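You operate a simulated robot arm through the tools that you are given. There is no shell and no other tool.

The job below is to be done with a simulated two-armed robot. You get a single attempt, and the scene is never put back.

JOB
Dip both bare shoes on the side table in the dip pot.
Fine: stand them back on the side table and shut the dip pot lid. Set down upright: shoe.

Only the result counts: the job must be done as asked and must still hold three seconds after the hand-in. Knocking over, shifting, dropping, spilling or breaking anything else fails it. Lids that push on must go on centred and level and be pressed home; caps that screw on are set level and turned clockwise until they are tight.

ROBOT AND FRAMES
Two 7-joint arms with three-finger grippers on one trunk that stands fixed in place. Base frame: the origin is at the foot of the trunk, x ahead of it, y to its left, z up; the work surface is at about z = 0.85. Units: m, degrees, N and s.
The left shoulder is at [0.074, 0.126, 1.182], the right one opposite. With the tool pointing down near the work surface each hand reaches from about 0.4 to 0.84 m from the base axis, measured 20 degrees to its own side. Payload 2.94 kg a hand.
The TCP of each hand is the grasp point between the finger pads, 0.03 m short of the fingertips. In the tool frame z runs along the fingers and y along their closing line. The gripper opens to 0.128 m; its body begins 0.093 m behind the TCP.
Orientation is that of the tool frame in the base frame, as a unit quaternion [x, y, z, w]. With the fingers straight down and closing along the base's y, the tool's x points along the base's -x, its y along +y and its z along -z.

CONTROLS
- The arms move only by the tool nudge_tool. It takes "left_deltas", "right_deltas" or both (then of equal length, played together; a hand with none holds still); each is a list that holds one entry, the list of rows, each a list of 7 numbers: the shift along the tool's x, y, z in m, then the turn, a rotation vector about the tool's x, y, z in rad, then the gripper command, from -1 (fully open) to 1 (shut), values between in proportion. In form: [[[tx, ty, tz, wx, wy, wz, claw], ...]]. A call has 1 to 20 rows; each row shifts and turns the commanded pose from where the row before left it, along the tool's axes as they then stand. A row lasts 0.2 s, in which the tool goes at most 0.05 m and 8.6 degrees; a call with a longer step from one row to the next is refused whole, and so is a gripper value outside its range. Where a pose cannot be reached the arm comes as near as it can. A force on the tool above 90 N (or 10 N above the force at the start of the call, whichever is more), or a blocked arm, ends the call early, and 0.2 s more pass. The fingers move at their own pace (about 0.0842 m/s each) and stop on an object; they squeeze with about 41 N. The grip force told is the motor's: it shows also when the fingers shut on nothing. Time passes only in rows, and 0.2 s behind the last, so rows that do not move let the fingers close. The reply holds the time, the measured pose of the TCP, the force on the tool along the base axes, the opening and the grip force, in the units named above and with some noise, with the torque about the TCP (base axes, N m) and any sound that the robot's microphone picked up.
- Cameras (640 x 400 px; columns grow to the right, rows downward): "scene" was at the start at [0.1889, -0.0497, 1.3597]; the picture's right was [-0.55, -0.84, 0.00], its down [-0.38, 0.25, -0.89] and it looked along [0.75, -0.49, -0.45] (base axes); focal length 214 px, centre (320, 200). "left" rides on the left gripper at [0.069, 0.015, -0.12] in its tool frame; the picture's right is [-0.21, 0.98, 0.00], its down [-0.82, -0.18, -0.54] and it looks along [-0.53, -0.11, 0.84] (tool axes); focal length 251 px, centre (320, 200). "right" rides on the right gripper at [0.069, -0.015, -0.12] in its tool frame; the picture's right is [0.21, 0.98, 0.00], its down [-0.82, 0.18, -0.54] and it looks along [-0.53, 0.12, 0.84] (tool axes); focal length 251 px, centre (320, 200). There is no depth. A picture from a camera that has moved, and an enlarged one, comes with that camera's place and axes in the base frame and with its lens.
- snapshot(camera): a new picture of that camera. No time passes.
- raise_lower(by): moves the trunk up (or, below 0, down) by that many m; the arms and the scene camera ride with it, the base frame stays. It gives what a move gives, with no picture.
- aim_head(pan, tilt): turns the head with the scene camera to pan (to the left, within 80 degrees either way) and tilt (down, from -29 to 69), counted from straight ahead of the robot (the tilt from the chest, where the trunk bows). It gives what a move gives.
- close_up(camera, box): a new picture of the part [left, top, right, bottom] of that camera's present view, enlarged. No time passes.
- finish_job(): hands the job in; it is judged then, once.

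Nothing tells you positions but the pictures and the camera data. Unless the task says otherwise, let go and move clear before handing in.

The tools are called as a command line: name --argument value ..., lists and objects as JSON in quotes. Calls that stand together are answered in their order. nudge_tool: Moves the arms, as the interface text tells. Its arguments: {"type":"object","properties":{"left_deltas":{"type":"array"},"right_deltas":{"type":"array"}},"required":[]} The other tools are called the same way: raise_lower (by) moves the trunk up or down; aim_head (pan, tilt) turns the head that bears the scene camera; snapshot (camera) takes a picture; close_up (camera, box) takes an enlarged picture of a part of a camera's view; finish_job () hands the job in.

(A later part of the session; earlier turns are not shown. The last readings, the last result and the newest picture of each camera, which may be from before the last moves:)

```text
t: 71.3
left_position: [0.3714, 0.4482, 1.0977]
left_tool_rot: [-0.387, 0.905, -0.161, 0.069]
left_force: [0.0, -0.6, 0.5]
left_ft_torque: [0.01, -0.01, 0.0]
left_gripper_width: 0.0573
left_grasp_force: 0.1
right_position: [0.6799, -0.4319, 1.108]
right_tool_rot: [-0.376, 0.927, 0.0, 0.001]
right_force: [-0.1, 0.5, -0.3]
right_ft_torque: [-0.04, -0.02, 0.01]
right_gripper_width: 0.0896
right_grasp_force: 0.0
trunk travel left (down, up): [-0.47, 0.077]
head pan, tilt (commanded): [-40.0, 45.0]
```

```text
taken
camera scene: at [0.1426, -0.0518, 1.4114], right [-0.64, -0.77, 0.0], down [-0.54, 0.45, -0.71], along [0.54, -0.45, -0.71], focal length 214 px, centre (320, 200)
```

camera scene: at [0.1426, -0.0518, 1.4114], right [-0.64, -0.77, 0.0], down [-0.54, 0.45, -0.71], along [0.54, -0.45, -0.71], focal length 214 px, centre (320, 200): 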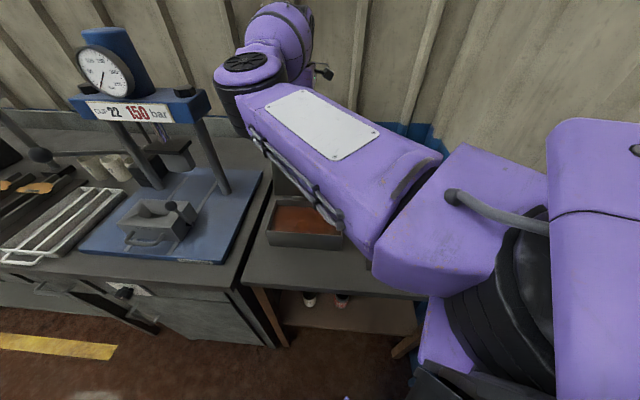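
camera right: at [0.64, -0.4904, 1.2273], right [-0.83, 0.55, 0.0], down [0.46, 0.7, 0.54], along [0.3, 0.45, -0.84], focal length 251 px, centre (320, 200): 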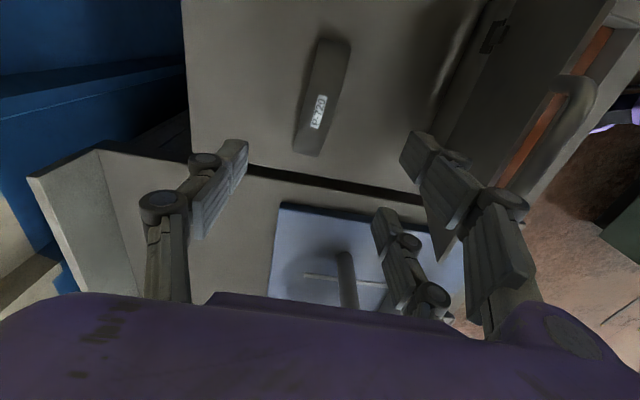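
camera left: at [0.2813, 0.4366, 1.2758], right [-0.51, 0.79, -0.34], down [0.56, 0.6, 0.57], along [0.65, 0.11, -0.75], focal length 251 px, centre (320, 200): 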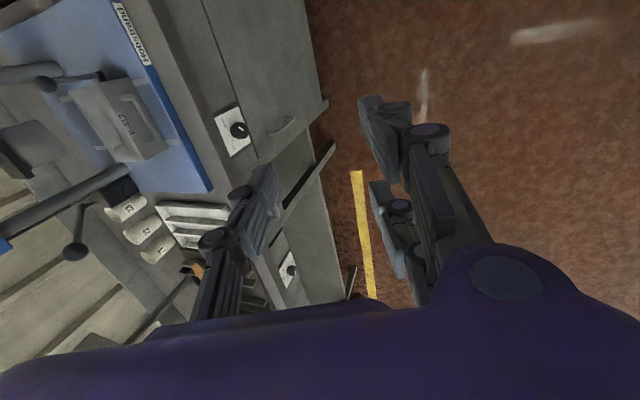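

The lid and pot look unmoved compared with the earlier picture; most likely the forearm brushed the lid. I'll raise the trunk a little and try a shallower fingertip grasp, stepping down carefully and watching for any trunk shift.

raise_lower --by 0.03

nudge_tool --right_deltas '[[[0, 0, 0.033, 0, 0, 0.053, -0.4], [0, 0, 0.04, 0, 0, 0, -0.4], [0, 0, 0.04, 0, 0, 0, -0.4], [0, 0, 0.04, 0, 0, 0, -0.4], [0, 0, 0.04, 0, 0, 0, -0.4], [0, 0, 0, 0, 0, 0, -0.4]]]'

snapshot --camera "right"

snapshot --camera "scene"

```text
t: 72.0
left_position: [0.3713, 0.4472, 1.1266]
left_tool_rot: [-0.387, 0.905, -0.161, 0.068]
left_force: [-0.3, 0.4, -1.6]
left_ft_torque: [0.01, 0.03, -0.05]
left_gripper_width: 0.0572
left_grasp_force: 0.1
right_position: [0.6807, -0.4319, 1.135]
right_tool_rot: [-0.375, 0.927, 0.002, 0.0]
right_force: [-0.2, 0.2, -0.9]
right_ft_torque: [0.0, 0.0, 0.01]
right_gripper_width: 0.0895
right_grasp_force: 0.1
trunk travel left (down, up): [-0.5, 0.047]
head pan, tilt (commanded): [-40.0, 45.0]
```

```text
t: 73.4
left_position: [0.3713, 0.4463, 1.1275]
left_tool_rot: [-0.386, 0.905, -0.161, 0.07]
left_force: [-0.3, -0.2, -0.7]
left_ft_torque: [0.01, -0.02, 0.0]
left_gripper_width: 0.0576
left_grasp_force: 0.0
right_position: [0.6793, -0.4312, 0.9451]
right_tool_rot: [-0.351, 0.937, -0.001, 0.001]
right_force: [0.4, 0.4, 1.3]
right_ft_torque: [-0.01, 0.02, -0.01]
right_gripper_width: 0.0896
right_grasp_force: 0.0
trunk travel left (down, up): [-0.5, 0.047]
head pan, tilt (commanded): [-40.0, 45.0]
```

```text
taken
camera right: at [0.6359, -0.4887, 1.0648], right [-0.8, 0.6, 0.0], down [0.5, 0.67, 0.54], along [0.32, 0.44, -0.84], focal length 251 px, centre (320, 200)
```

right: 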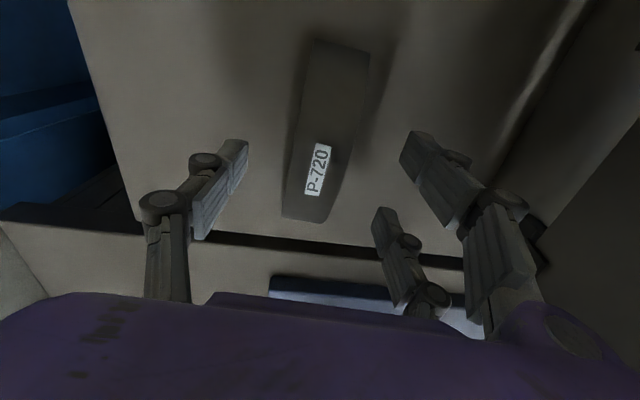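

```text
taken
camera scene: at [0.1192, -0.0515, 1.4475], right [-0.64, -0.77, 0.0], down [-0.54, 0.45, -0.71], along [0.54, -0.45, -0.71], focal length 214 px, centre (320, 200)
```

scene: 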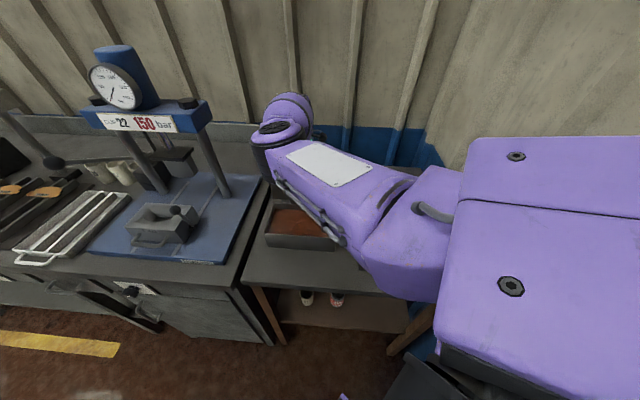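

nudge_tool --right_deltas '[[[-0.002, 0, 0.01, 0, 0, 0, -0.4], [0, 0, 0.009, 0, 0, 0, -0.4], [0, 0, 0, 0, 0, 0, -0.4]]]'

snapshot --camera "scene"

snapshot --camera "right"

```text
t: 74.2
left_position: [0.3718, 0.4477, 1.1286]
left_tool_rot: [-0.387, 0.905, -0.161, 0.069]
left_force: [-0.7, 0.8, -0.2]
left_ft_torque: [-0.01, -0.02, 0.03]
left_gripper_width: 0.0576
left_grasp_force: 0.0
right_position: [0.6809, -0.4314, 0.9256]
right_tool_rot: [-0.351, 0.936, 0.0, 0.001]
right_force: [-0.2, -0.9, 0.8]
right_ft_torque: [-0.01, -0.03, -0.01]
right_gripper_width: 0.0894
right_grasp_force: 0.1
trunk travel left (down, up): [-0.5, 0.047]
head pan, tilt (commanded): [-40.0, 45.0]
```

```text
taken
camera scene: at [0.1199, -0.052, 1.4473], right [-0.64, -0.77, 0.0], down [-0.54, 0.45, -0.71], along [0.54, -0.45, -0.71], focal length 214 px, centre (320, 200)
```

scene: 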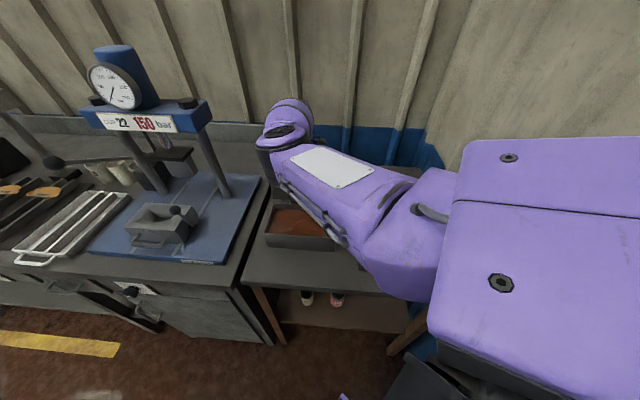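

```text
taken
camera right: at [0.6384, -0.4875, 1.0452], right [-0.8, 0.6, 0.0], down [0.5, 0.67, 0.54], along [0.32, 0.44, -0.84], focal length 251 px, centre (320, 200)
```

right: 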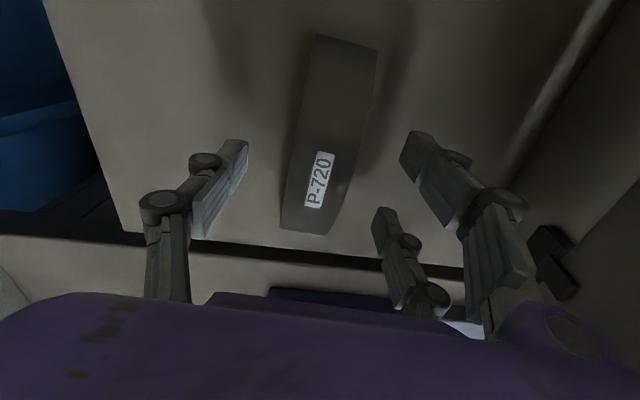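

No contact this time. I'll step down a little more while monitoring.

nudge_tool --right_deltas '[[[0, 0, 0.008, 0, 0, 0, -0.4], [0, 0, 0, 0, 0, 0, -0.4], [0, 0, 0, 0, 0, 0, -0.4]]]'

close_up --camera "scene" --box '[240, 80, 420, 280]'

```text
t: 75.0
left_position: [0.3707, 0.4476, 1.129]
left_tool_rot: [-0.387, 0.905, -0.161, 0.068]
left_force: [0.0, -0.1, -0.3]
left_ft_torque: [-0.02, 0.02, -0.02]
left_gripper_width: 0.0575
left_grasp_force: 0.1
right_position: [0.6805, -0.4308, 0.9181]
right_tool_rot: [-0.351, 0.936, 0.001, 0.0]
right_force: [0.1, -0.2, -0.8]
right_ft_torque: [0.01, 0.0, 0.0]
right_gripper_width: 0.0895
right_grasp_force: 0.1
trunk travel left (down, up): [-0.5, 0.047]
head pan, tilt (commanded): [-40.0, 45.0]
```

```text
2.00 times, centred on (330, 180) of scene
camera zoom: at [0.1199, -0.052, 1.4473], right [-0.64, -0.77, 0.0], down [-0.54, 0.45, -0.71], along [0.54, -0.45, -0.71], focal length 429 px, centre (300, 240)
```

zoom: 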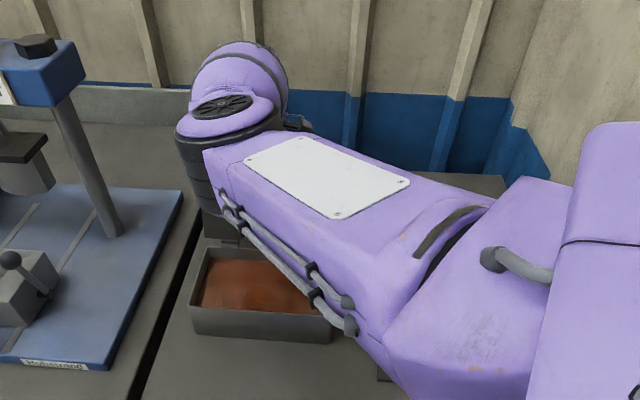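

The grasp height 0.918 puts the pads right on the shoe's band, and the arm is clear of the lid. Closing on shoe B here.

nudge_tool --right_deltas '[[[0, 0, 0, 0, 0, 0, 0], [0, 0, 0, 0, 0, 0, 0.3], [0, 0, 0, 0, 0, 0, 1], [0, 0, 0, 0, 0, 0, 1], [0, 0, 0, 0, 0, 0, 1]]]'

snapshot --camera "right"

```text
t: 76.2
left_position: [0.371, 0.4459, 1.1274]
left_tool_rot: [-0.387, 0.905, -0.161, 0.069]
left_force: [0.1, -0.1, -0.1]
left_ft_torque: [0.0, 0.03, 0.04]
left_gripper_width: 0.0577
left_grasp_force: 0.0
right_position: [0.6808, -0.4301, 0.9178]
right_tool_rot: [-0.351, 0.936, 0.0, 0.001]
right_force: [-0.2, 0.5, 1.8]
right_ft_torque: [0.08, 0.02, -0.09]
right_gripper_width: 0.0394
right_grasp_force: 40.9
trunk travel left (down, up): [-0.5, 0.047]
head pan, tilt (commanded): [-40.0, 45.0]
```

```text
taken
camera right: at [0.6383, -0.4875, 1.0378], right [-0.8, 0.6, 0.0], down [0.5, 0.67, 0.54], along [0.32, 0.44, -0.84], focal length 251 px, centre (320, 200)
```

right: 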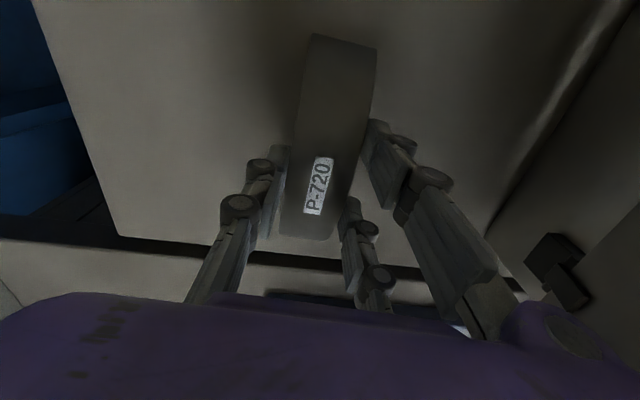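

nudge_tool --right_deltas '[[[0, 0, -0.008, 0, 0, 0, 1], [0, 0, -0.015, 0, 0, 0, 1], [0, 0, -0.025, 0, 0, 0, 1], [0, 0, 0, 0, 0, 0, 1]]]'

snapshot --camera "right"

```text
t: 77.2
left_position: [0.3722, 0.4473, 1.1295]
left_tool_rot: [-0.387, 0.905, -0.162, 0.069]
left_force: [-0.3, 0.7, 0.8]
left_ft_torque: [0.01, 0.02, 0.0]
left_gripper_width: 0.0576
left_grasp_force: 0.0
right_position: [0.6812, -0.4317, 0.966]
right_tool_rot: [-0.351, 0.937, 0.001, 0.001]
right_force: [0.2, -0.3, -3.2]
right_ft_torque: [0.0, 0.03, -0.01]
right_gripper_width: 0.0394
right_grasp_force: 41.7
trunk travel left (down, up): [-0.5, 0.047]
head pan, tilt (commanded): [-40.0, 45.0]
```

```text
taken
camera right: at [0.6388, -0.4881, 1.0856], right [-0.8, 0.59, 0.0], down [0.5, 0.67, 0.54], along [0.32, 0.44, -0.84], focal length 251 px, centre (320, 200)
```

right: 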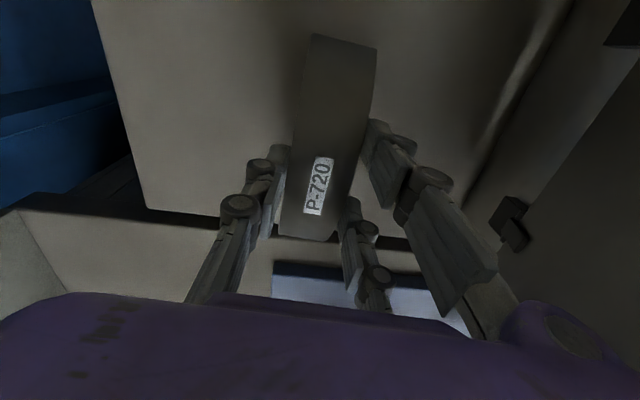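

Shoe B is held and level. I'll raise the trunk back up for elbow clearance, lift the shoe above the lid and turn it parallel to the pot.

raise_lower --by 0.04

nudge_tool --right_deltas '[[[0, 0, -0.03, 0, 0, 0, 1], [0, 0, -0.035, 0, 0, 0, 1], [0, 0, -0.035, 0, 0, 0, 1], [0, 0, -0.035, 0, 0, 0, 1], [0, 0, -0.035, 0, 0, 0, 1], [0, 0, -0.035, 0, 0, 0, 1], [0, 0, 0, 0, 0, -0.047, 1], [0, 0, 0, 0, 0, -0.046, 1]]]'

snapshot --camera "right"

snapshot --camera "scene"

```text
t: 78.0
left_position: [0.3717, 0.4468, 1.1672]
left_tool_rot: [-0.386, 0.906, -0.162, 0.067]
left_force: [1.1, -0.4, -0.1]
left_ft_torque: [0.0, 0.01, 0.01]
left_gripper_width: 0.0574
left_grasp_force: 0.1
right_position: [0.6817, -0.4304, 1.0019]
right_tool_rot: [-0.35, 0.937, 0.002, 0.0]
right_force: [0.4, -1.0, -3.8]
right_ft_torque: [0.04, 0.04, -0.01]
right_gripper_width: 0.0392
right_grasp_force: 40.9
trunk travel left (down, up): [-0.54, 0.007]
head pan, tilt (commanded): [-40.0, 45.0]
```

```text
t: 79.8
left_position: [0.3719, 0.4476, 1.1688]
left_tool_rot: [-0.388, 0.905, -0.161, 0.069]
left_force: [0.8, 0.5, -0.2]
left_ft_torque: [0.0, -0.03, 0.0]
left_gripper_width: 0.0577
left_grasp_force: 0.0
right_position: [0.6808, -0.4309, 1.21]
right_tool_rot: [-0.394, 0.919, 0.0, 0.001]
right_force: [-0.4, 0.2, -3.5]
right_ft_torque: [-0.02, 0.01, -0.02]
right_gripper_width: 0.0393
right_grasp_force: 41.1
trunk travel left (down, up): [-0.54, 0.007]
head pan, tilt (commanded): [-40.0, 45.0]
```

```text
taken
camera right: at [0.6451, -0.4907, 1.3298], right [-0.86, 0.52, 0.0], down [0.43, 0.72, 0.54], along [0.28, 0.46, -0.84], focal length 251 px, centre (320, 200)
```

right: 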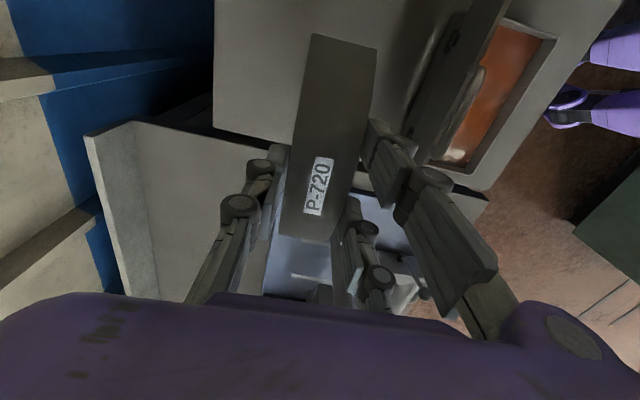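

```text
taken
camera scene: at [0.0752, -0.0523, 1.4901], right [-0.64, -0.77, 0.0], down [-0.54, 0.45, -0.71], along [0.54, -0.45, -0.71], focal length 214 px, centre (320, 200)
```

scene: 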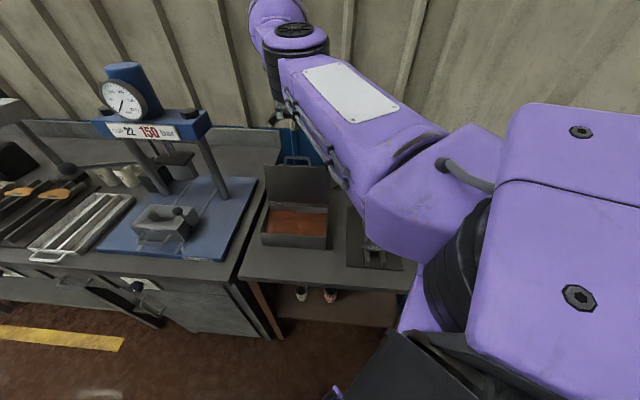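

Everything is as before. Moving shoe B over the lid to above the pot.

nudge_tool --right_deltas '[[[0.0045, 0.0345, 0, 0, 0, 0, 1], [0.0045, 0.0345, 0, 0, 0, 0, 1], [0.0045, 0.0345, 0, 0, 0, 0, 1], [0.0045, 0.0345, 0, 0, 0, 0, 1], [0.0045, 0.0345, 0, 0, 0, 0, 1], [0.0045, 0.0345, 0, 0, 0, 0, 1], [0.0047, 0.0345, 0, 0, 0, 0, 1], [0, 0, 0, 0, 0, 0, 1]]]'

snapshot --camera "right"

```text
t: 81.7
left_position: [0.3719, 0.4465, 1.1686]
left_tool_rot: [-0.387, 0.905, -0.161, 0.069]
left_force: [0.4, -0.8, 0.4]
left_ft_torque: [0.04, 0.0, 0.01]
left_gripper_width: 0.0574
left_grasp_force: 0.0
right_position: [0.4849, -0.2865, 1.2102]
right_tool_rot: [-0.393, 0.919, 0.0, 0.002]
right_force: [0.1, 0.3, -3.4]
right_ft_torque: [0.0, 0.02, -0.01]
right_gripper_width: 0.0392
right_grasp_force: 41.4
trunk travel left (down, up): [-0.54, 0.007]
head pan, tilt (commanded): [-40.0, 45.0]
```

```text
taken
camera right: at [0.4479, -0.3475, 1.3297], right [-0.86, 0.52, 0.0], down [0.43, 0.72, 0.54], along [0.28, 0.46, -0.84], focal length 251 px, centre (320, 200)
```

right: 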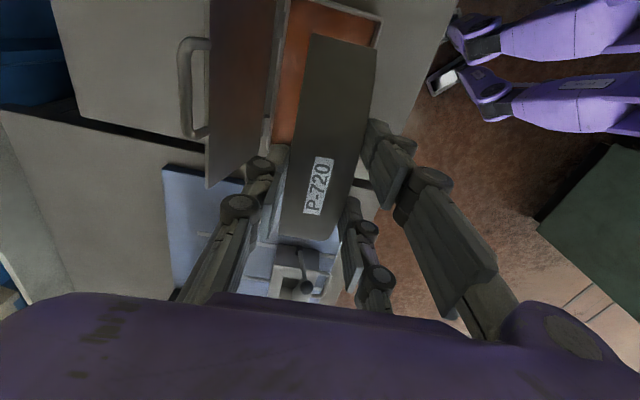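

Shoe B is aligned above the pot. Lowering to the rim, then into the dip.

nudge_tool --right_deltas '[[[0, 0, 0.038, 0, 0, 0, 1], [0, 0, 0.038, 0, 0, 0, 1], [0, 0, 0.038, 0, 0, 0, 1], [0, 0, 0.038, 0, 0, 0, 1], [0, 0, 0.036, 0, 0, 0, 1], [0, 0, 0, 0, 0, 0, 1]]]'

snapshot --camera "right"

```text
t: 83.0
left_position: [0.3709, 0.4471, 1.169]
left_tool_rot: [-0.386, 0.906, -0.161, 0.069]
left_force: [-0.3, -0.3, -0.5]
left_ft_torque: [-0.04, 0.01, 0.02]
left_gripper_width: 0.0573
left_grasp_force: 0.1
right_position: [0.4854, -0.2874, 1.0219]
right_tool_rot: [-0.394, 0.919, 0.001, 0.001]
right_force: [-0.5, -0.1, -2.8]
right_ft_torque: [-0.03, 0.02, -0.02]
right_gripper_width: 0.0393
right_grasp_force: 40.9
trunk travel left (down, up): [-0.54, 0.007]
head pan, tilt (commanded): [-40.0, 45.0]
```

```text
taken
camera right: at [0.4478, -0.3478, 1.1417], right [-0.86, 0.52, 0.0], down [0.43, 0.72, 0.54], along [0.28, 0.46, -0.84], focal length 251 px, centre (320, 200)
```

right: 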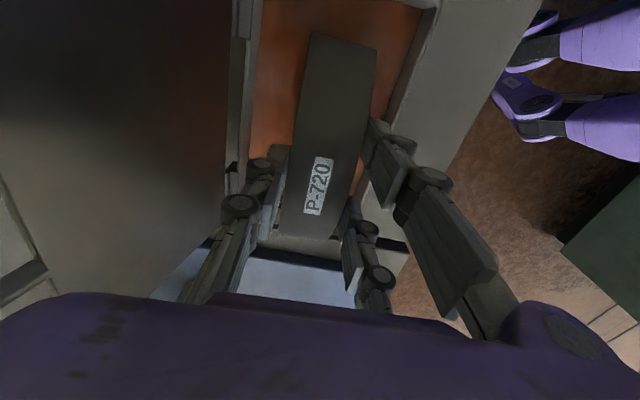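

nudge_tool --right_deltas '[[[0, 0, 0.0215, 0, 0, 0, 1], [0, 0, 0.0215, 0, 0, 0, 1], [0, 0, 0.0215, 0, 0, 0, 1], [0, 0, 0.0215, 0, 0, 0, 1], [0, 0, 0, 0, 0, 0, 1]]]'

close_up --camera "right" --box '[180, 0, 500, 300]'

```text
t: 84.2
left_position: [0.3707, 0.4456, 1.1685]
left_tool_rot: [-0.386, 0.906, -0.16, 0.069]
left_force: [-0.1, -0.2, -0.2]
left_ft_torque: [-0.02, 0.02, -0.02]
left_gripper_width: 0.0575
left_grasp_force: 0.1
right_position: [0.4845, -0.2866, 0.936]
right_tool_rot: [-0.394, 0.919, 0.0, 0.002]
right_force: [-0.1, -0.4, -3.1]
right_ft_torque: [-0.02, 0.0, -0.01]
right_gripper_width: 0.0391
right_grasp_force: 41.1
trunk travel left (down, up): [-0.54, 0.007]
head pan, tilt (commanded): [-40.0, 45.0]
```

```text
1.33 times, centred on (340, 150) of right
camera zoom: at [0.4475, -0.3468, 1.0555], right [-0.86, 0.52, 0.0], down [0.43, 0.72, 0.54], along [0.28, 0.46, -0.84], focal length 335 px, centre (293, 267)
```

zoom: 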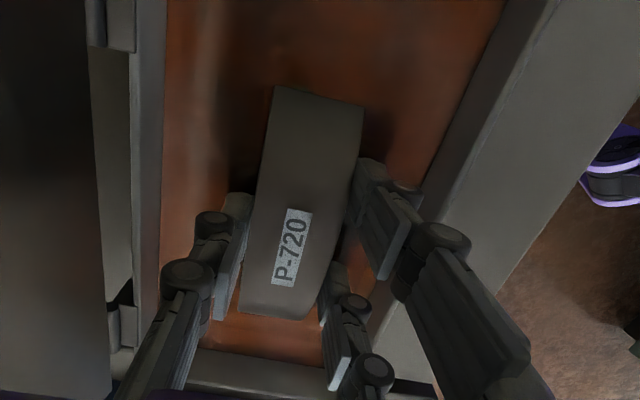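

Partly immersed, no colour change yet. Lowering in small steps.

nudge_tool --right_deltas '[[[0, 0, 0.004, 0, 0, 0, 1], [0, 0, 0.0035, 0, 0, 0, 1], [0, 0, 0, 0, 0, 0, 1]]]'

close_up --camera "right" --box '[180, 0, 500, 300]'

```text
t: 85.0
left_position: [0.3714, 0.4464, 1.1684]
left_tool_rot: [-0.387, 0.905, -0.161, 0.069]
left_force: [0.3, 0.0, 0.2]
left_ft_torque: [-0.04, 0.01, -0.01]
left_gripper_width: 0.0578
left_grasp_force: 0.1
right_position: [0.4861, -0.2869, 0.9296]
right_tool_rot: [-0.394, 0.919, 0.001, 0.001]
right_force: [-0.3, -1.1, -3.2]
right_ft_torque: [0.01, 0.0, 0.06]
right_gripper_width: 0.0391
right_grasp_force: 40.4
trunk travel left (down, up): [-0.54, 0.007]
head pan, tilt (commanded): [-40.0, 45.0]
```

```text
1.33 times, centred on (340, 150) of right
camera zoom: at [0.448, -0.3469, 1.0485], right [-0.86, 0.52, 0.0], down [0.44, 0.72, 0.54], along [0.28, 0.46, -0.84], focal length 335 px, centre (293, 267)
```

zoom: 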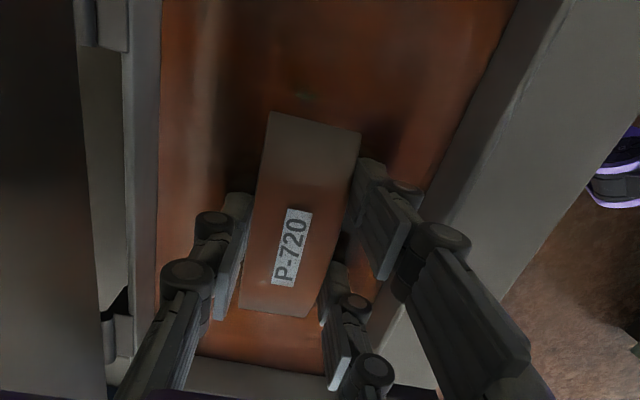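

Shoe B's colour changed to the brown coat. I'll dwell briefly 1–2 mm deeper, then lift out.

nudge_tool --right_deltas '[[[0, 0, 0.0015, 0, 0, 0, 1], [0, 0, 0, 0, 0, 0, 1], [0, 0, 0, 0, 0, 0, 1], [0, 0, 0, 0, 0, 0, 1]]]'

nudge_tool --right_deltas '[[[0, 0, -0.01, 0, 0, 0, 1], [0, 0, -0.02, 0, 0, 0, 1], [0, 0, -0.03, 0, 0, 0, 1], [0, 0, -0.03, 0, 0, 0, 1], [0, 0, -0.035, 0, 0, 0, 1], [0, 0, -0.038, 0, 0, 0, 1], [0, 0, -0.038, 0, 0, 0, 1], [0, 0, -0.038, 0, 0, 0, 1], [0, 0, -0.038, 0, 0, 0, 1], [0, 0, 0, 0, 0, 0, 1]]]'

snapshot --camera "right"

```text
t: 86.0
left_position: [0.3709, 0.4462, 1.1682]
left_tool_rot: [-0.387, 0.905, -0.161, 0.069]
left_force: [0.4, 0.7, -0.6]
left_ft_torque: [0.02, 0.02, -0.06]
left_gripper_width: 0.0578
left_grasp_force: 0.0
right_position: [0.4856, -0.2872, 0.9276]
right_tool_rot: [-0.394, 0.919, 0.0, 0.002]
right_force: [0.0, -0.4, -3.0]
right_ft_torque: [0.02, 0.0, 0.01]
right_gripper_width: 0.0391
right_grasp_force: 41.0
trunk travel left (down, up): [-0.54, 0.007]
head pan, tilt (commanded): [-40.0, 45.0]
```

```text
t: 88.2
left_position: [0.3723, 0.4468, 1.1675]
left_tool_rot: [-0.387, 0.905, -0.161, 0.069]
left_force: [0.3, -0.5, -0.1]
left_ft_torque: [0.0, 0.03, 0.01]
left_gripper_width: 0.0574
left_grasp_force: 0.0
right_position: [0.486, -0.2877, 1.2055]
right_tool_rot: [-0.394, 0.919, 0.001, 0.001]
right_force: [-0.1, -0.4, -2.4]
right_ft_torque: [-0.01, 0.03, 0.0]
right_gripper_width: 0.0391
right_grasp_force: 41.1
trunk travel left (down, up): [-0.54, 0.007]
head pan, tilt (commanded): [-40.0, 45.0]
```

```text
taken
camera right: at [0.4493, -0.3481, 1.3247], right [-0.86, 0.52, 0.0], down [0.44, 0.72, 0.54], along [0.28, 0.46, -0.84], focal length 251 px, centre (320, 200)
```

right: 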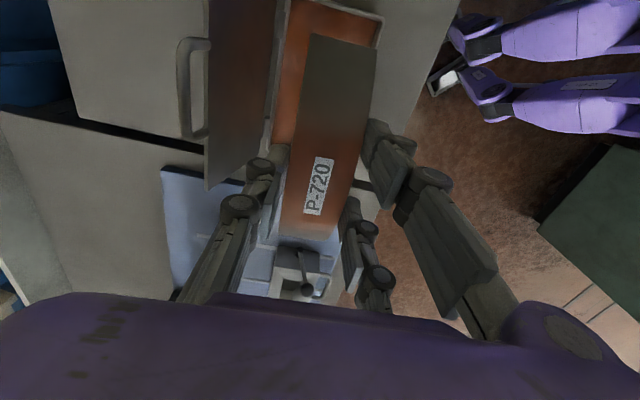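

Shoe B is coated. I'll carry it back over the lid to a spot slightly nearer than its original place, which is within comfortable reach.

nudge_tool --right_deltas '[[[0.0009, -0.0338, 0, 0, 0, 0, 1], [0.0009, -0.0338, 0, 0, 0, 0, 1], [0.0009, -0.0338, 0, 0, 0, 0, 1], [0.0009, -0.0338, 0, 0, 0, 0, 1], [0.0009, -0.0338, 0, 0, 0, 0, 1], [0.0009, -0.0338, 0, 0, 0, 0, 1], [0.0009, -0.0338, 0, 0, 0, 0, 1], [0, 0, 0, 0, 0, 0, 1]]]'

nudge_tool --right_deltas '[[[0, 0, 0.035, 0, 0, 0, 1], [0, 0, 0.038, 0, 0, 0, 1], [0, 0, 0.038, 0, 0, 0, 1], [0, 0, 0.038, 0, 0, 0, 1], [0, 0, 0.038, 0, 0, 0, 1], [0, 0, 0.038, 0, 0, 0, 1], [0, 0, 0, 0, 0, 0, 1]]]'

snapshot --camera "right"

snapshot --camera "scene"

```text
t: 90.0
left_position: [0.371, 0.4481, 1.1688]
left_tool_rot: [-0.385, 0.906, -0.162, 0.069]
left_force: [0.3, 0.9, -0.3]
left_ft_torque: [-0.01, -0.02, -0.01]
left_gripper_width: 0.0573
left_grasp_force: 0.1
right_position: [0.6516, -0.4526, 1.2045]
right_tool_rot: [-0.394, 0.919, 0.0, 0.001]
right_force: [-0.9, 0.8, -3.5]
right_ft_torque: [-0.02, 0.0, 0.04]
right_gripper_width: 0.0393
right_grasp_force: 40.6
trunk travel left (down, up): [-0.54, 0.007]
head pan, tilt (commanded): [-40.0, 45.0]
```

```text
t: 91.7
left_position: [0.3707, 0.4477, 1.1687]
left_tool_rot: [-0.386, 0.905, -0.161, 0.07]
left_force: [-0.7, 1.1, -0.1]
left_ft_torque: [-0.02, -0.01, -0.02]
left_gripper_width: 0.0575
left_grasp_force: 0.0
right_position: [0.6508, -0.4545, 0.9798]
right_tool_rot: [-0.394, 0.919, 0.001, 0.001]
right_force: [0.7, 0.1, -2.5]
right_ft_torque: [-0.04, 0.02, -0.01]
right_gripper_width: 0.039
right_grasp_force: 41.3
trunk travel left (down, up): [-0.54, 0.007]
head pan, tilt (commanded): [-40.0, 45.0]
```

```text
taken
camera right: at [0.6141, -0.5145, 1.099], right [-0.86, 0.52, 0.0], down [0.43, 0.72, 0.54], along [0.28, 0.46, -0.84], focal length 251 px, centre (320, 200)
```

right: 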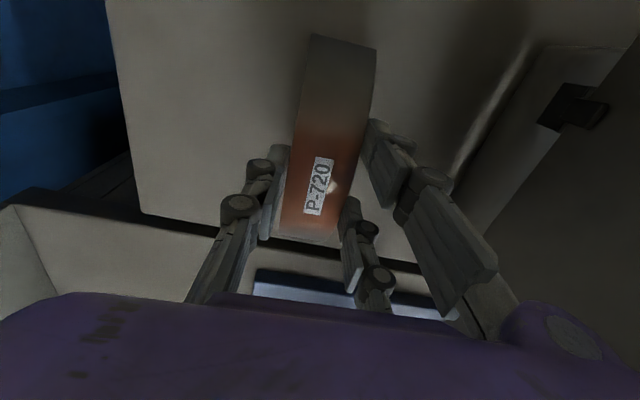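

```text
taken
camera scene: at [0.0745, -0.0516, 1.4903], right [-0.64, -0.77, 0.0], down [-0.54, 0.45, -0.71], along [0.54, -0.45, -0.71], focal length 214 px, centre (320, 200)
```

scene: 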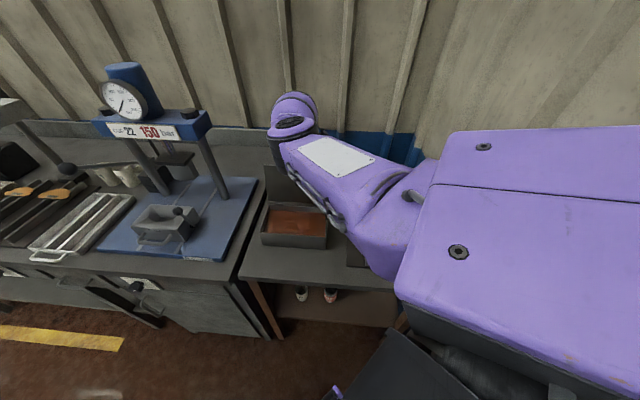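

nudge_tool --right_deltas '[[[0, 0, 0.02, 0, 0, 0, 1], [0, 0, 0.018, 0, 0, 0, 1], [0, 0, 0.012, 0, 0, 0, 1], [0, 0, 0, 0, 0, 0, 1]]]'

snapshot --camera "right"

```text
t: 92.7
left_position: [0.3711, 0.4461, 1.1674]
left_tool_rot: [-0.387, 0.906, -0.161, 0.068]
left_force: [0.6, -0.2, -0.5]
left_ft_torque: [0.01, 0.04, 0.0]
left_gripper_width: 0.058
left_grasp_force: 0.0
right_position: [0.6519, -0.4548, 0.9295]
right_tool_rot: [-0.394, 0.919, 0.0, 0.002]
right_force: [0.3, 0.3, -3.9]
right_ft_torque: [-0.05, -0.03, -0.04]
right_gripper_width: 0.0393
right_grasp_force: 41.1
trunk travel left (down, up): [-0.54, 0.007]
head pan, tilt (commanded): [-40.0, 45.0]
```

```text
taken
camera right: at [0.6145, -0.5147, 1.0488], right [-0.86, 0.52, 0.0], down [0.44, 0.72, 0.54], along [0.28, 0.46, -0.84], focal length 251 px, centre (320, 200)
```

right: 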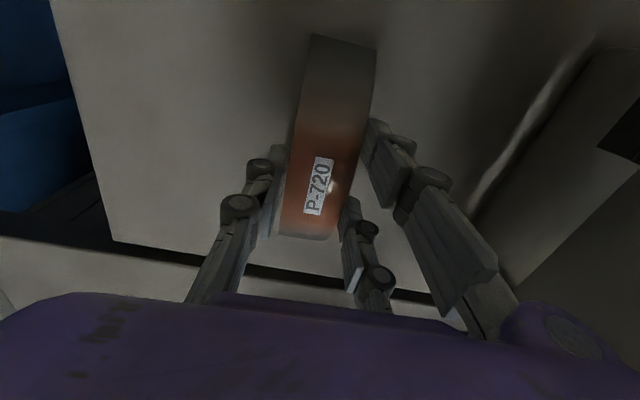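

nudge_tool --right_deltas '[[[0, 0, 0.005, 0, 0, 0, 1], [0, 0, 0.0035, 0, 0, 0, 1], [0, 0, 0, 0, 0, 0, 1]]]'

nudge_tool --right_deltas '[[[0, 0, 0.0015, 0, 0, 0, 1], [0, 0, 0, 0, 0, 0, 1]]]'

nudge_tool --right_deltas '[[[0, 0, 0.0015, 0, 0, 0, 1], [0, 0, 0, 0, 0, 0, 1]]]'

```text
t: 93.5
left_position: [0.3708, 0.4471, 1.1691]
left_tool_rot: [-0.387, 0.905, -0.161, 0.069]
left_force: [0.2, -0.6, -0.7]
left_ft_torque: [0.0, 0.0, 0.01]
left_gripper_width: 0.0573
left_grasp_force: 0.1
right_position: [0.6511, -0.4538, 0.9209]
right_tool_rot: [-0.393, 0.919, 0.0, 0.0]
right_force: [0.3, -0.3, -3.0]
right_ft_torque: [0.01, 0.03, 0.01]
right_gripper_width: 0.0389
right_grasp_force: 41.2
trunk travel left (down, up): [-0.54, 0.007]
head pan, tilt (commanded): [-40.0, 45.0]
```

```text
t: 94.0
left_position: [0.3709, 0.4468, 1.1688]
left_tool_rot: [-0.387, 0.905, -0.162, 0.07]
left_force: [0.0, -0.1, 0.3]
left_ft_torque: [-0.01, -0.03, 0.01]
left_gripper_width: 0.0577
left_grasp_force: 0.0
right_position: [0.6515, -0.4544, 0.9199]
right_tool_rot: [-0.394, 0.919, 0.0, 0.0]
right_force: [0.1, -0.5, -4.3]
right_ft_torque: [0.0, 0.0, -0.01]
right_gripper_width: 0.0394
right_grasp_force: 41.3
trunk travel left (down, up): [-0.54, 0.007]
head pan, tilt (commanded): [-40.0, 45.0]
```

```text
t: 94.7
left_position: [0.3708, 0.4471, 1.1695]
left_tool_rot: [-0.387, 0.905, -0.161, 0.069]
left_force: [0.1, 0.1, -0.9]
left_ft_torque: [-0.03, 0.01, -0.02]
left_gripper_width: 0.0575
left_grasp_force: 0.0
right_position: [0.6522, -0.4541, 0.9184]
right_tool_rot: [-0.394, 0.919, 0.001, 0.002]
right_force: [-0.2, -0.5, -1.7]
right_ft_torque: [0.11, -0.08, -0.01]
right_gripper_width: 0.0393
right_grasp_force: 41.1
trunk travel left (down, up): [-0.54, 0.007]
head pan, tilt (commanded): [-40.0, 45.0]
```

Light contact with the table. I'll release in small increments this time and watch the shoe.

nudge_tool --right_deltas '[[[0, 0, 0.001, 0, 0, 0, 1], [0, 0, 0, 0, 0, 0, 0.34], [0, 0, 0, 0, 0, 0, 0.34]]]'

snapshot --camera "right"

nudge_tool --right_deltas '[[[0, 0, 0, 0, 0, 0, 0.24], [0, 0, 0, 0, 0, 0, 0.24]]]'

snapshot --camera "right"

```text
t: 95.5
left_position: [0.3711, 0.4472, 1.1671]
left_tool_rot: [-0.386, 0.906, -0.16, 0.069]
left_force: [0.4, 0.6, -0.2]
left_ft_torque: [-0.01, 0.0, -0.03]
left_gripper_width: 0.0577
left_grasp_force: 0.0
right_position: [0.6517, -0.4542, 0.9174]
right_tool_rot: [-0.394, 0.919, 0.0, 0.0]
right_force: [0.5, 0.2, 0.0]
right_ft_torque: [0.02, 0.0, 0.02]
right_gripper_width: 0.0424
right_grasp_force: 0.0
trunk travel left (down, up): [-0.54, 0.007]
head pan, tilt (commanded): [-40.0, 45.0]
```

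```text
taken
camera right: at [0.6152, -0.5147, 1.0371], right [-0.86, 0.52, 0.0], down [0.43, 0.72, 0.54], along [0.28, 0.46, -0.84], focal length 251 px, centre (320, 200)
```

right: 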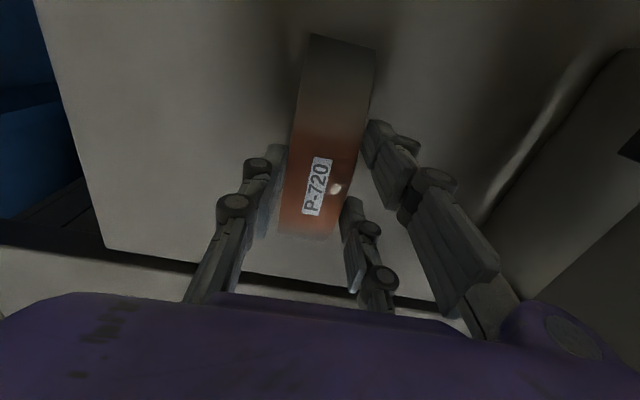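

```text
t: 96.0
left_position: [0.3711, 0.447, 1.1686]
left_tool_rot: [-0.388, 0.905, -0.161, 0.069]
left_force: [-0.4, 0.5, 0.6]
left_ft_torque: [-0.01, 0.0, 0.02]
left_gripper_width: 0.0575
left_grasp_force: 0.1
right_position: [0.6527, -0.454, 0.9179]
right_tool_rot: [-0.394, 0.919, 0.001, 0.001]
right_force: [0.1, -1.0, -0.5]
right_ft_torque: [0.0, 0.0, 0.02]
right_gripper_width: 0.0488
right_grasp_force: 0.0
trunk travel left (down, up): [-0.54, 0.007]
head pan, tilt (commanded): [-40.0, 45.0]
```

```text
taken
camera right: at [0.6152, -0.5146, 1.037], right [-0.86, 0.52, 0.0], down [0.43, 0.72, 0.54], along [0.28, 0.46, -0.84], focal length 251 px, centre (320, 200)
```

right: 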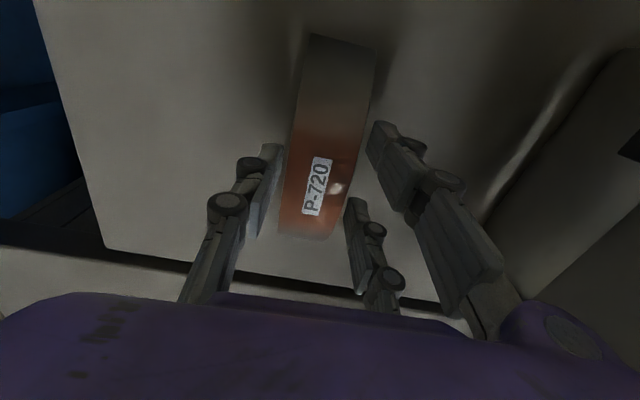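

Shoe B stands free between the fingers. I'll open a bit more and lift straight up.

nudge_tool --right_deltas '[[[0, 0, 0, 0, 0, 0, -0.1], [0, 0, 0, 0, 0, 0, -0.4], [0, 0, 0, 0, 0, 0, -0.4], [0, 0, -0.02, 0, 0, 0, -0.4], [0, 0, -0.04, 0, 0, 0, -0.4], [0, 0, -0.04, 0, 0, 0, -0.4], [0, 0, -0.04, 0, 0, 0, -0.4], [0, 0, -0.04, 0, 0, 0, -0.4], [0, 0, -0.04, 0, 0, 0, -0.4]]]'

snapshot --camera "right"

snapshot --camera "scene"

```text
t: 98.0
left_position: [0.3703, 0.4476, 1.1693]
left_tool_rot: [-0.387, 0.905, -0.161, 0.07]
left_force: [-0.3, -0.5, 0.2]
left_ft_torque: [0.03, -0.02, -0.03]
left_gripper_width: 0.0575
left_grasp_force: 0.0
right_position: [0.6495, -0.4553, 1.1386]
right_tool_rot: [-0.393, 0.92, 0.0, 0.001]
right_force: [0.4, -0.6, 1.3]
right_ft_torque: [-0.01, -0.01, -0.07]
right_gripper_width: 0.0899
right_grasp_force: 0.2
trunk travel left (down, up): [-0.54, 0.007]
head pan, tilt (commanded): [-40.0, 45.0]
```

```text
taken
camera right: at [0.6127, -0.5158, 1.2584], right [-0.85, 0.52, 0.0], down [0.43, 0.72, 0.54], along [0.28, 0.46, -0.84], focal length 251 px, centre (320, 200)
```

right: 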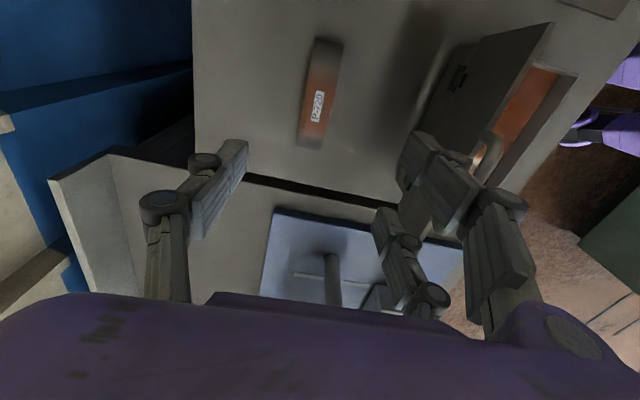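

```text
taken
camera scene: at [0.0736, -0.0515, 1.4903], right [-0.64, -0.77, 0.0], down [-0.54, 0.45, -0.71], along [0.54, -0.45, -0.71], focal length 214 px, centre (320, 200)
```

scene: 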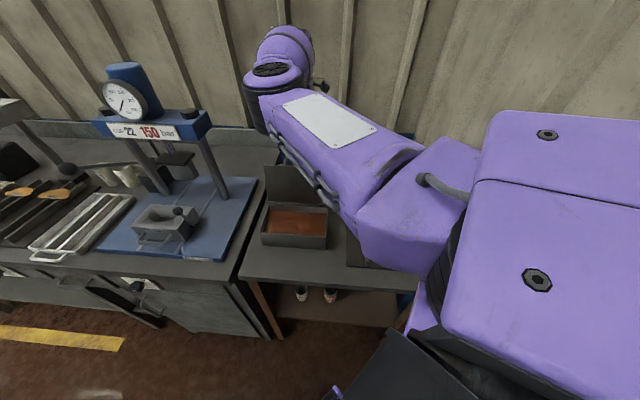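

Both shoes stand on the table with the coat. Now I'll park the right arm where it was while the left opened the lid.

nudge_tool --right_deltas '[[[0.0368, 0.0016, -0.0128, 0, 0, 0, -0.4], [0.0368, 0.0016, -0.0128, 0, 0, 0, -0.4], [0.0368, 0.0016, -0.0128, 0, 0, 0, -0.4], [0.0368, 0.0016, -0.0128, 0, 0, 0, -0.4], [0.0368, 0.0016, -0.0128, 0, 0, 0, -0.4], [0, 0, 0, 0, 0, 0.135, -0.4], [0, 0, 0, 0, 0, 0.135, -0.4], [0, 0, 0, 0, 0, 0.135, -0.4], [0, 0, 0, 0, 0, 0.135, -0.4], [0, 0, 0, 0, 0, 0.135, -0.4], [0, 0, 0, 0, 0, 0.135, -0.4]]]'

snapshot --camera "right"

```text
t: 100.5
left_position: [0.3697, 0.4481, 1.1679]
left_tool_rot: [-0.386, 0.906, -0.161, 0.069]
left_force: [0.7, 0.7, -0.8]
left_ft_torque: [0.0, -0.03, -0.01]
left_gripper_width: 0.0579
left_grasp_force: 0.1
right_position: [0.518, -0.5832, 1.1998]
right_tool_rot: [0.001, 1.0, 0.001, 0.0]
right_force: [0.4, -0.1, 0.1]
right_ft_torque: [-0.02, -0.02, 0.03]
right_gripper_width: 0.0895
right_grasp_force: 0.1
trunk travel left (down, up): [-0.54, 0.007]
head pan, tilt (commanded): [-40.0, 45.0]
```

```text
taken
camera right: at [0.4494, -0.598, 1.32], right [-0.21, 0.98, 0.0], down [0.82, 0.18, 0.54], along [0.53, 0.12, -0.84], focal length 251 px, centre (320, 200)
```

right: 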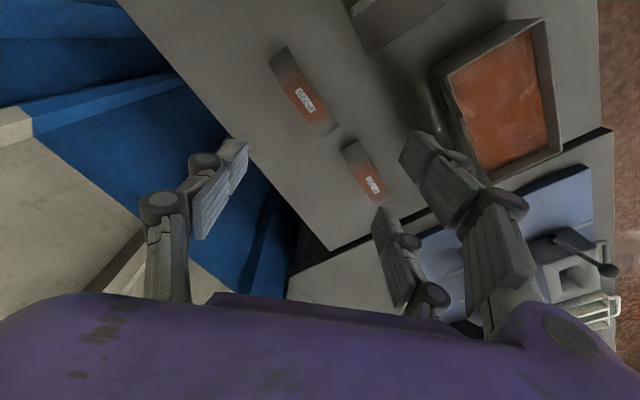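

close_up --camera "right" --box '[240, 20, 420, 220]'

nudge_tool --right_deltas '[[[0.029, -0.0014, -0.03, 0, 0, 0, -0.4], [0.029, -0.0014, -0.03, 0, 0, 0, -0.4], [0.029, -0.0014, -0.03, 0, 0, 0, -0.4], [0.029, -0.0014, -0.03, 0, 0, 0, -0.4], [0.029, -0.0014, -0.03, 0, 0, 0, -0.4], [0.029, -0.0014, -0.03, 0, 0, 0, -0.4], [0.029, -0.0014, -0.03, 0, 0, 0, -0.4], [0.029, -0.0014, -0.03, 0, 0, 0, -0.4]]]'

snapshot --camera "scene"

close_up --camera "scene" --box '[230, 140, 420, 280]'

```text
2.00 times, centred on (330, 120) of right
camera zoom: at [0.4494, -0.598, 1.32], right [-0.21, 0.98, 0.0], down [0.82, 0.18, 0.54], along [0.53, 0.12, -0.84], focal length 503 px, centre (300, 360)
```

zoom: 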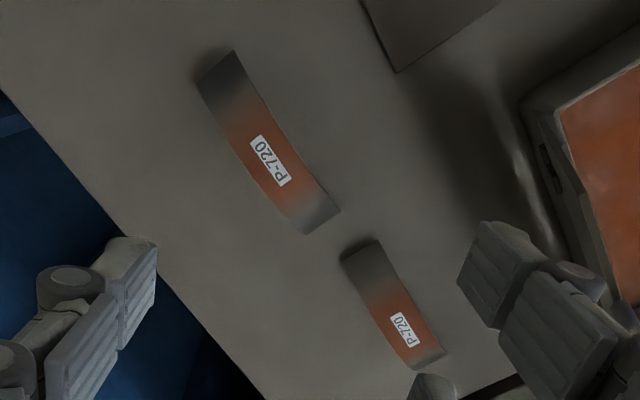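

```text
t: 102.2
left_position: [0.3691, 0.4466, 1.1677]
left_tool_rot: [-0.387, 0.905, -0.162, 0.07]
left_force: [-0.3, 0.5, 0.6]
left_ft_torque: [-0.02, -0.02, 0.01]
left_gripper_width: 0.0575
left_grasp_force: 0.1
right_position: [0.2831, -0.5943, 1.4417]
right_tool_rot: [0.0, 1.0, 0.001, 0.002]
right_force: [-0.3, 0.2, -0.8]
right_ft_torque: [-0.04, -0.04, -0.03]
right_gripper_width: 0.0898
right_grasp_force: 0.0
trunk travel left (down, up): [-0.54, 0.007]
head pan, tilt (commanded): [-40.0, 45.0]
```

```text
taken
camera scene: at [0.0724, -0.0516, 1.4904], right [-0.64, -0.77, 0.0], down [-0.54, 0.45, -0.71], along [0.54, -0.45, -0.71], focal length 214 px, centre (320, 200)
```

scene: 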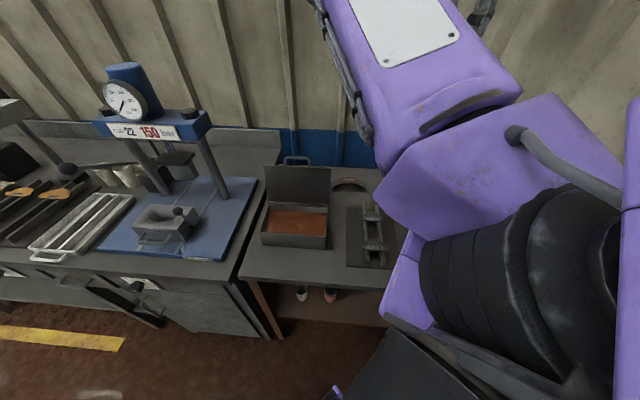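

```text
2.86 times, centred on (325, 210) of scene
camera zoom: at [0.0724, -0.0516, 1.4904], right [-0.64, -0.77, 0.0], down [-0.54, 0.45, -0.71], along [0.54, -0.45, -0.71], focal length 613 px, centre (306, 171)
```

zoom: 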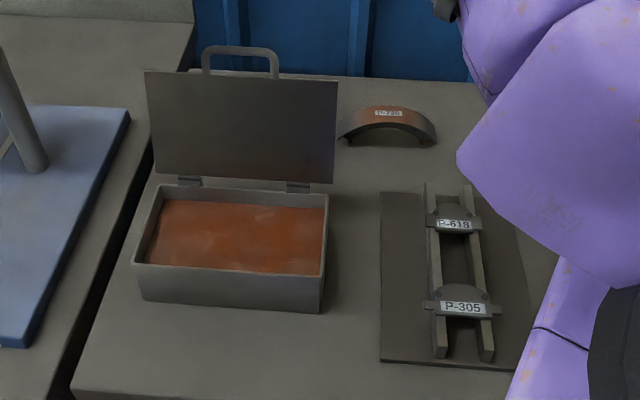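

Both shoes stand upright with a wet orange-brown coat, and the open lid is unmoved. Now the left hand returns along the same path to the lid handle.

nudge_tool --left_deltas '[[[0.0261, -0.0326, 0.0119, 0, 0, 0, 0.1], [0.0261, -0.0326, 0.0119, 0, 0, 0, 0.1], [0.0261, -0.0326, 0.0119, 0, 0, 0, 0.1], [0.0261, -0.0326, 0.0119, 0, 0, 0, 0.1], [0.0261, -0.0326, 0.0119, 0, 0, 0, 0.1], [0.0261, -0.0326, 0.0119, 0, 0, 0, 0.1], [0.0261, -0.0326, 0.0119, 0, 0, 0, 0.1], [0.03, -0.0324, 0.0118, 0, 0, 0, 0.1], [0.03, -0.0324, 0.0118, 0, 0, 0, 0.1], [0.03, -0.0324, 0.0118, 0, 0, 0, 0.1], [0.03, -0.0324, 0.0118, 0, 0, 0, 0.1], [0.03, -0.0324, 0.0118, 0, 0, 0, 0.1], [0.03, -0.0324, 0.0118, 0, 0, 0, 0.1], [0.03, -0.0324, 0.0118, 0, 0, 0, 0.1], [0.03, -0.0324, 0.0118, 0, 0, 0, 0.1], [0.03, -0.0324, 0.0118, 0, 0, 0, 0.1]]]'

snapshot --camera "left"

snapshot --camera "scene"

```text
t: 105.7
left_position: [0.4574, -0.2628, 1.1696]
left_tool_rot: [-0.387, 0.905, -0.161, 0.07]
left_force: [0.3, -0.2, -0.2]
left_ft_torque: [0.03, 0.0, -0.01]
left_gripper_width: 0.0573
left_grasp_force: 0.1
right_position: [0.2855, -0.5959, 1.44]
right_tool_rot: [0.001, 1.0, 0.002, 0.001]
right_force: [-0.5, -0.4, -0.4]
right_ft_torque: [0.01, -0.03, 0.0]
right_gripper_width: 0.0895
right_grasp_force: 0.1
trunk travel left (down, up): [-0.54, 0.007]
head pan, tilt (commanded): [-40.0, 45.0]
```

```text
taken
camera left: at [0.3696, -0.2746, 1.2769], right [-0.51, 0.79, -0.34], down [0.55, 0.6, 0.57], along [0.65, 0.11, -0.75], focal length 251 px, centre (320, 200)
```

left: 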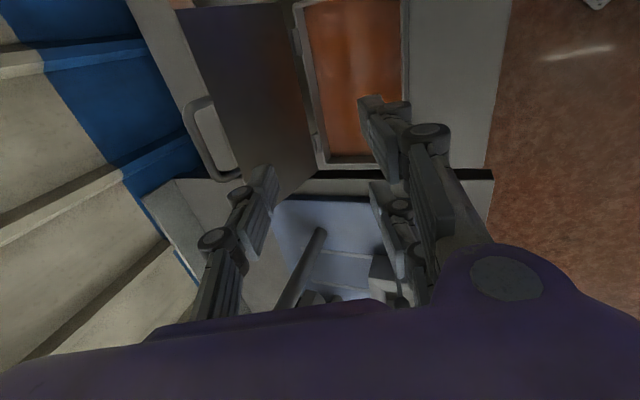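

```text
taken
camera scene: at [0.0744, -0.0541, 1.4901], right [-0.64, -0.77, 0.0], down [-0.54, 0.46, -0.71], along [0.54, -0.45, -0.71], focal length 214 px, centre (320, 200)
```

scene: 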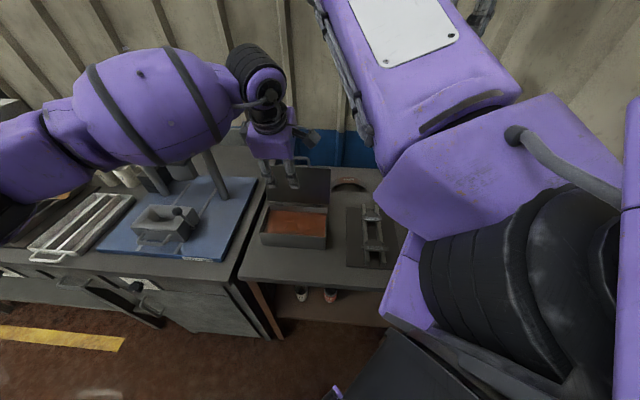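

nudge_tool --left_deltas '[[[0, -0.0376, 0.0137, 0, 0, 0, 0.1], [0, -0.0376, 0.0137, 0, 0, 0, 0.1], [0, -0.0376, 0.0137, 0, 0, 0, 0.1], [0, 0, 0.01, 0, 0, 0, 0.1], [0, 0, 0.01, 0, 0, 0, 0.1]]]'

snapshot --camera "left"

close_up --camera "scene" --box '[230, 130, 380, 260]'

```text
t: 106.8
left_position: [0.5505, -0.3513, 1.1517]
left_tool_rot: [-0.386, 0.905, -0.162, 0.068]
left_force: [-0.9, -0.3, -0.4]
left_ft_torque: [0.01, 0.03, 0.02]
left_gripper_width: 0.0575
left_grasp_force: 0.1
right_position: [0.2855, -0.5959, 1.4393]
right_tool_rot: [0.001, 1.0, 0.001, 0.001]
right_force: [-0.5, 0.0, 0.8]
right_ft_torque: [0.01, -0.03, -0.02]
right_gripper_width: 0.0896
right_grasp_force: 0.1
trunk travel left (down, up): [-0.54, 0.007]
head pan, tilt (commanded): [-40.0, 45.0]
```

```text
taken
camera left: at [0.4615, -0.3629, 1.2585], right [-0.51, 0.79, -0.34], down [0.56, 0.6, 0.57], along [0.65, 0.11, -0.75], focal length 251 px, centre (320, 200)
```

left: 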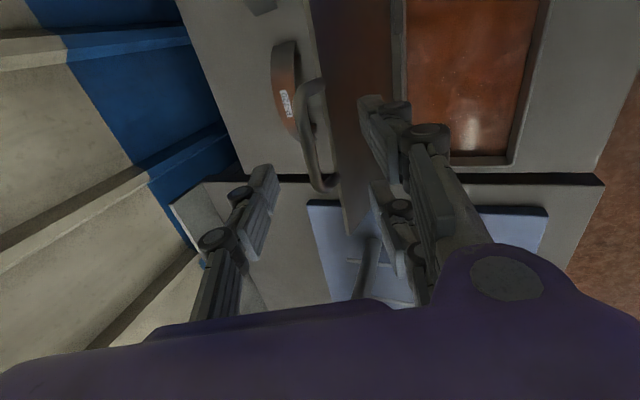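

```text
3.08 times, centred on (305, 195) of scene
camera zoom: at [0.0748, -0.0521, 1.4901], right [-0.64, -0.77, 0.0], down [-0.54, 0.45, -0.71], along [0.54, -0.45, -0.71], focal length 660 px, centre (366, 215)
```

zoom: 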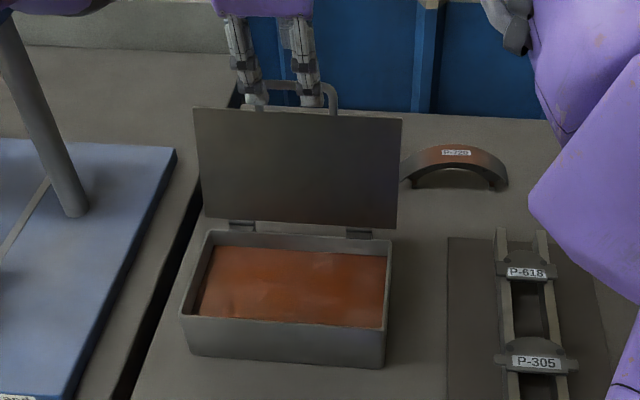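

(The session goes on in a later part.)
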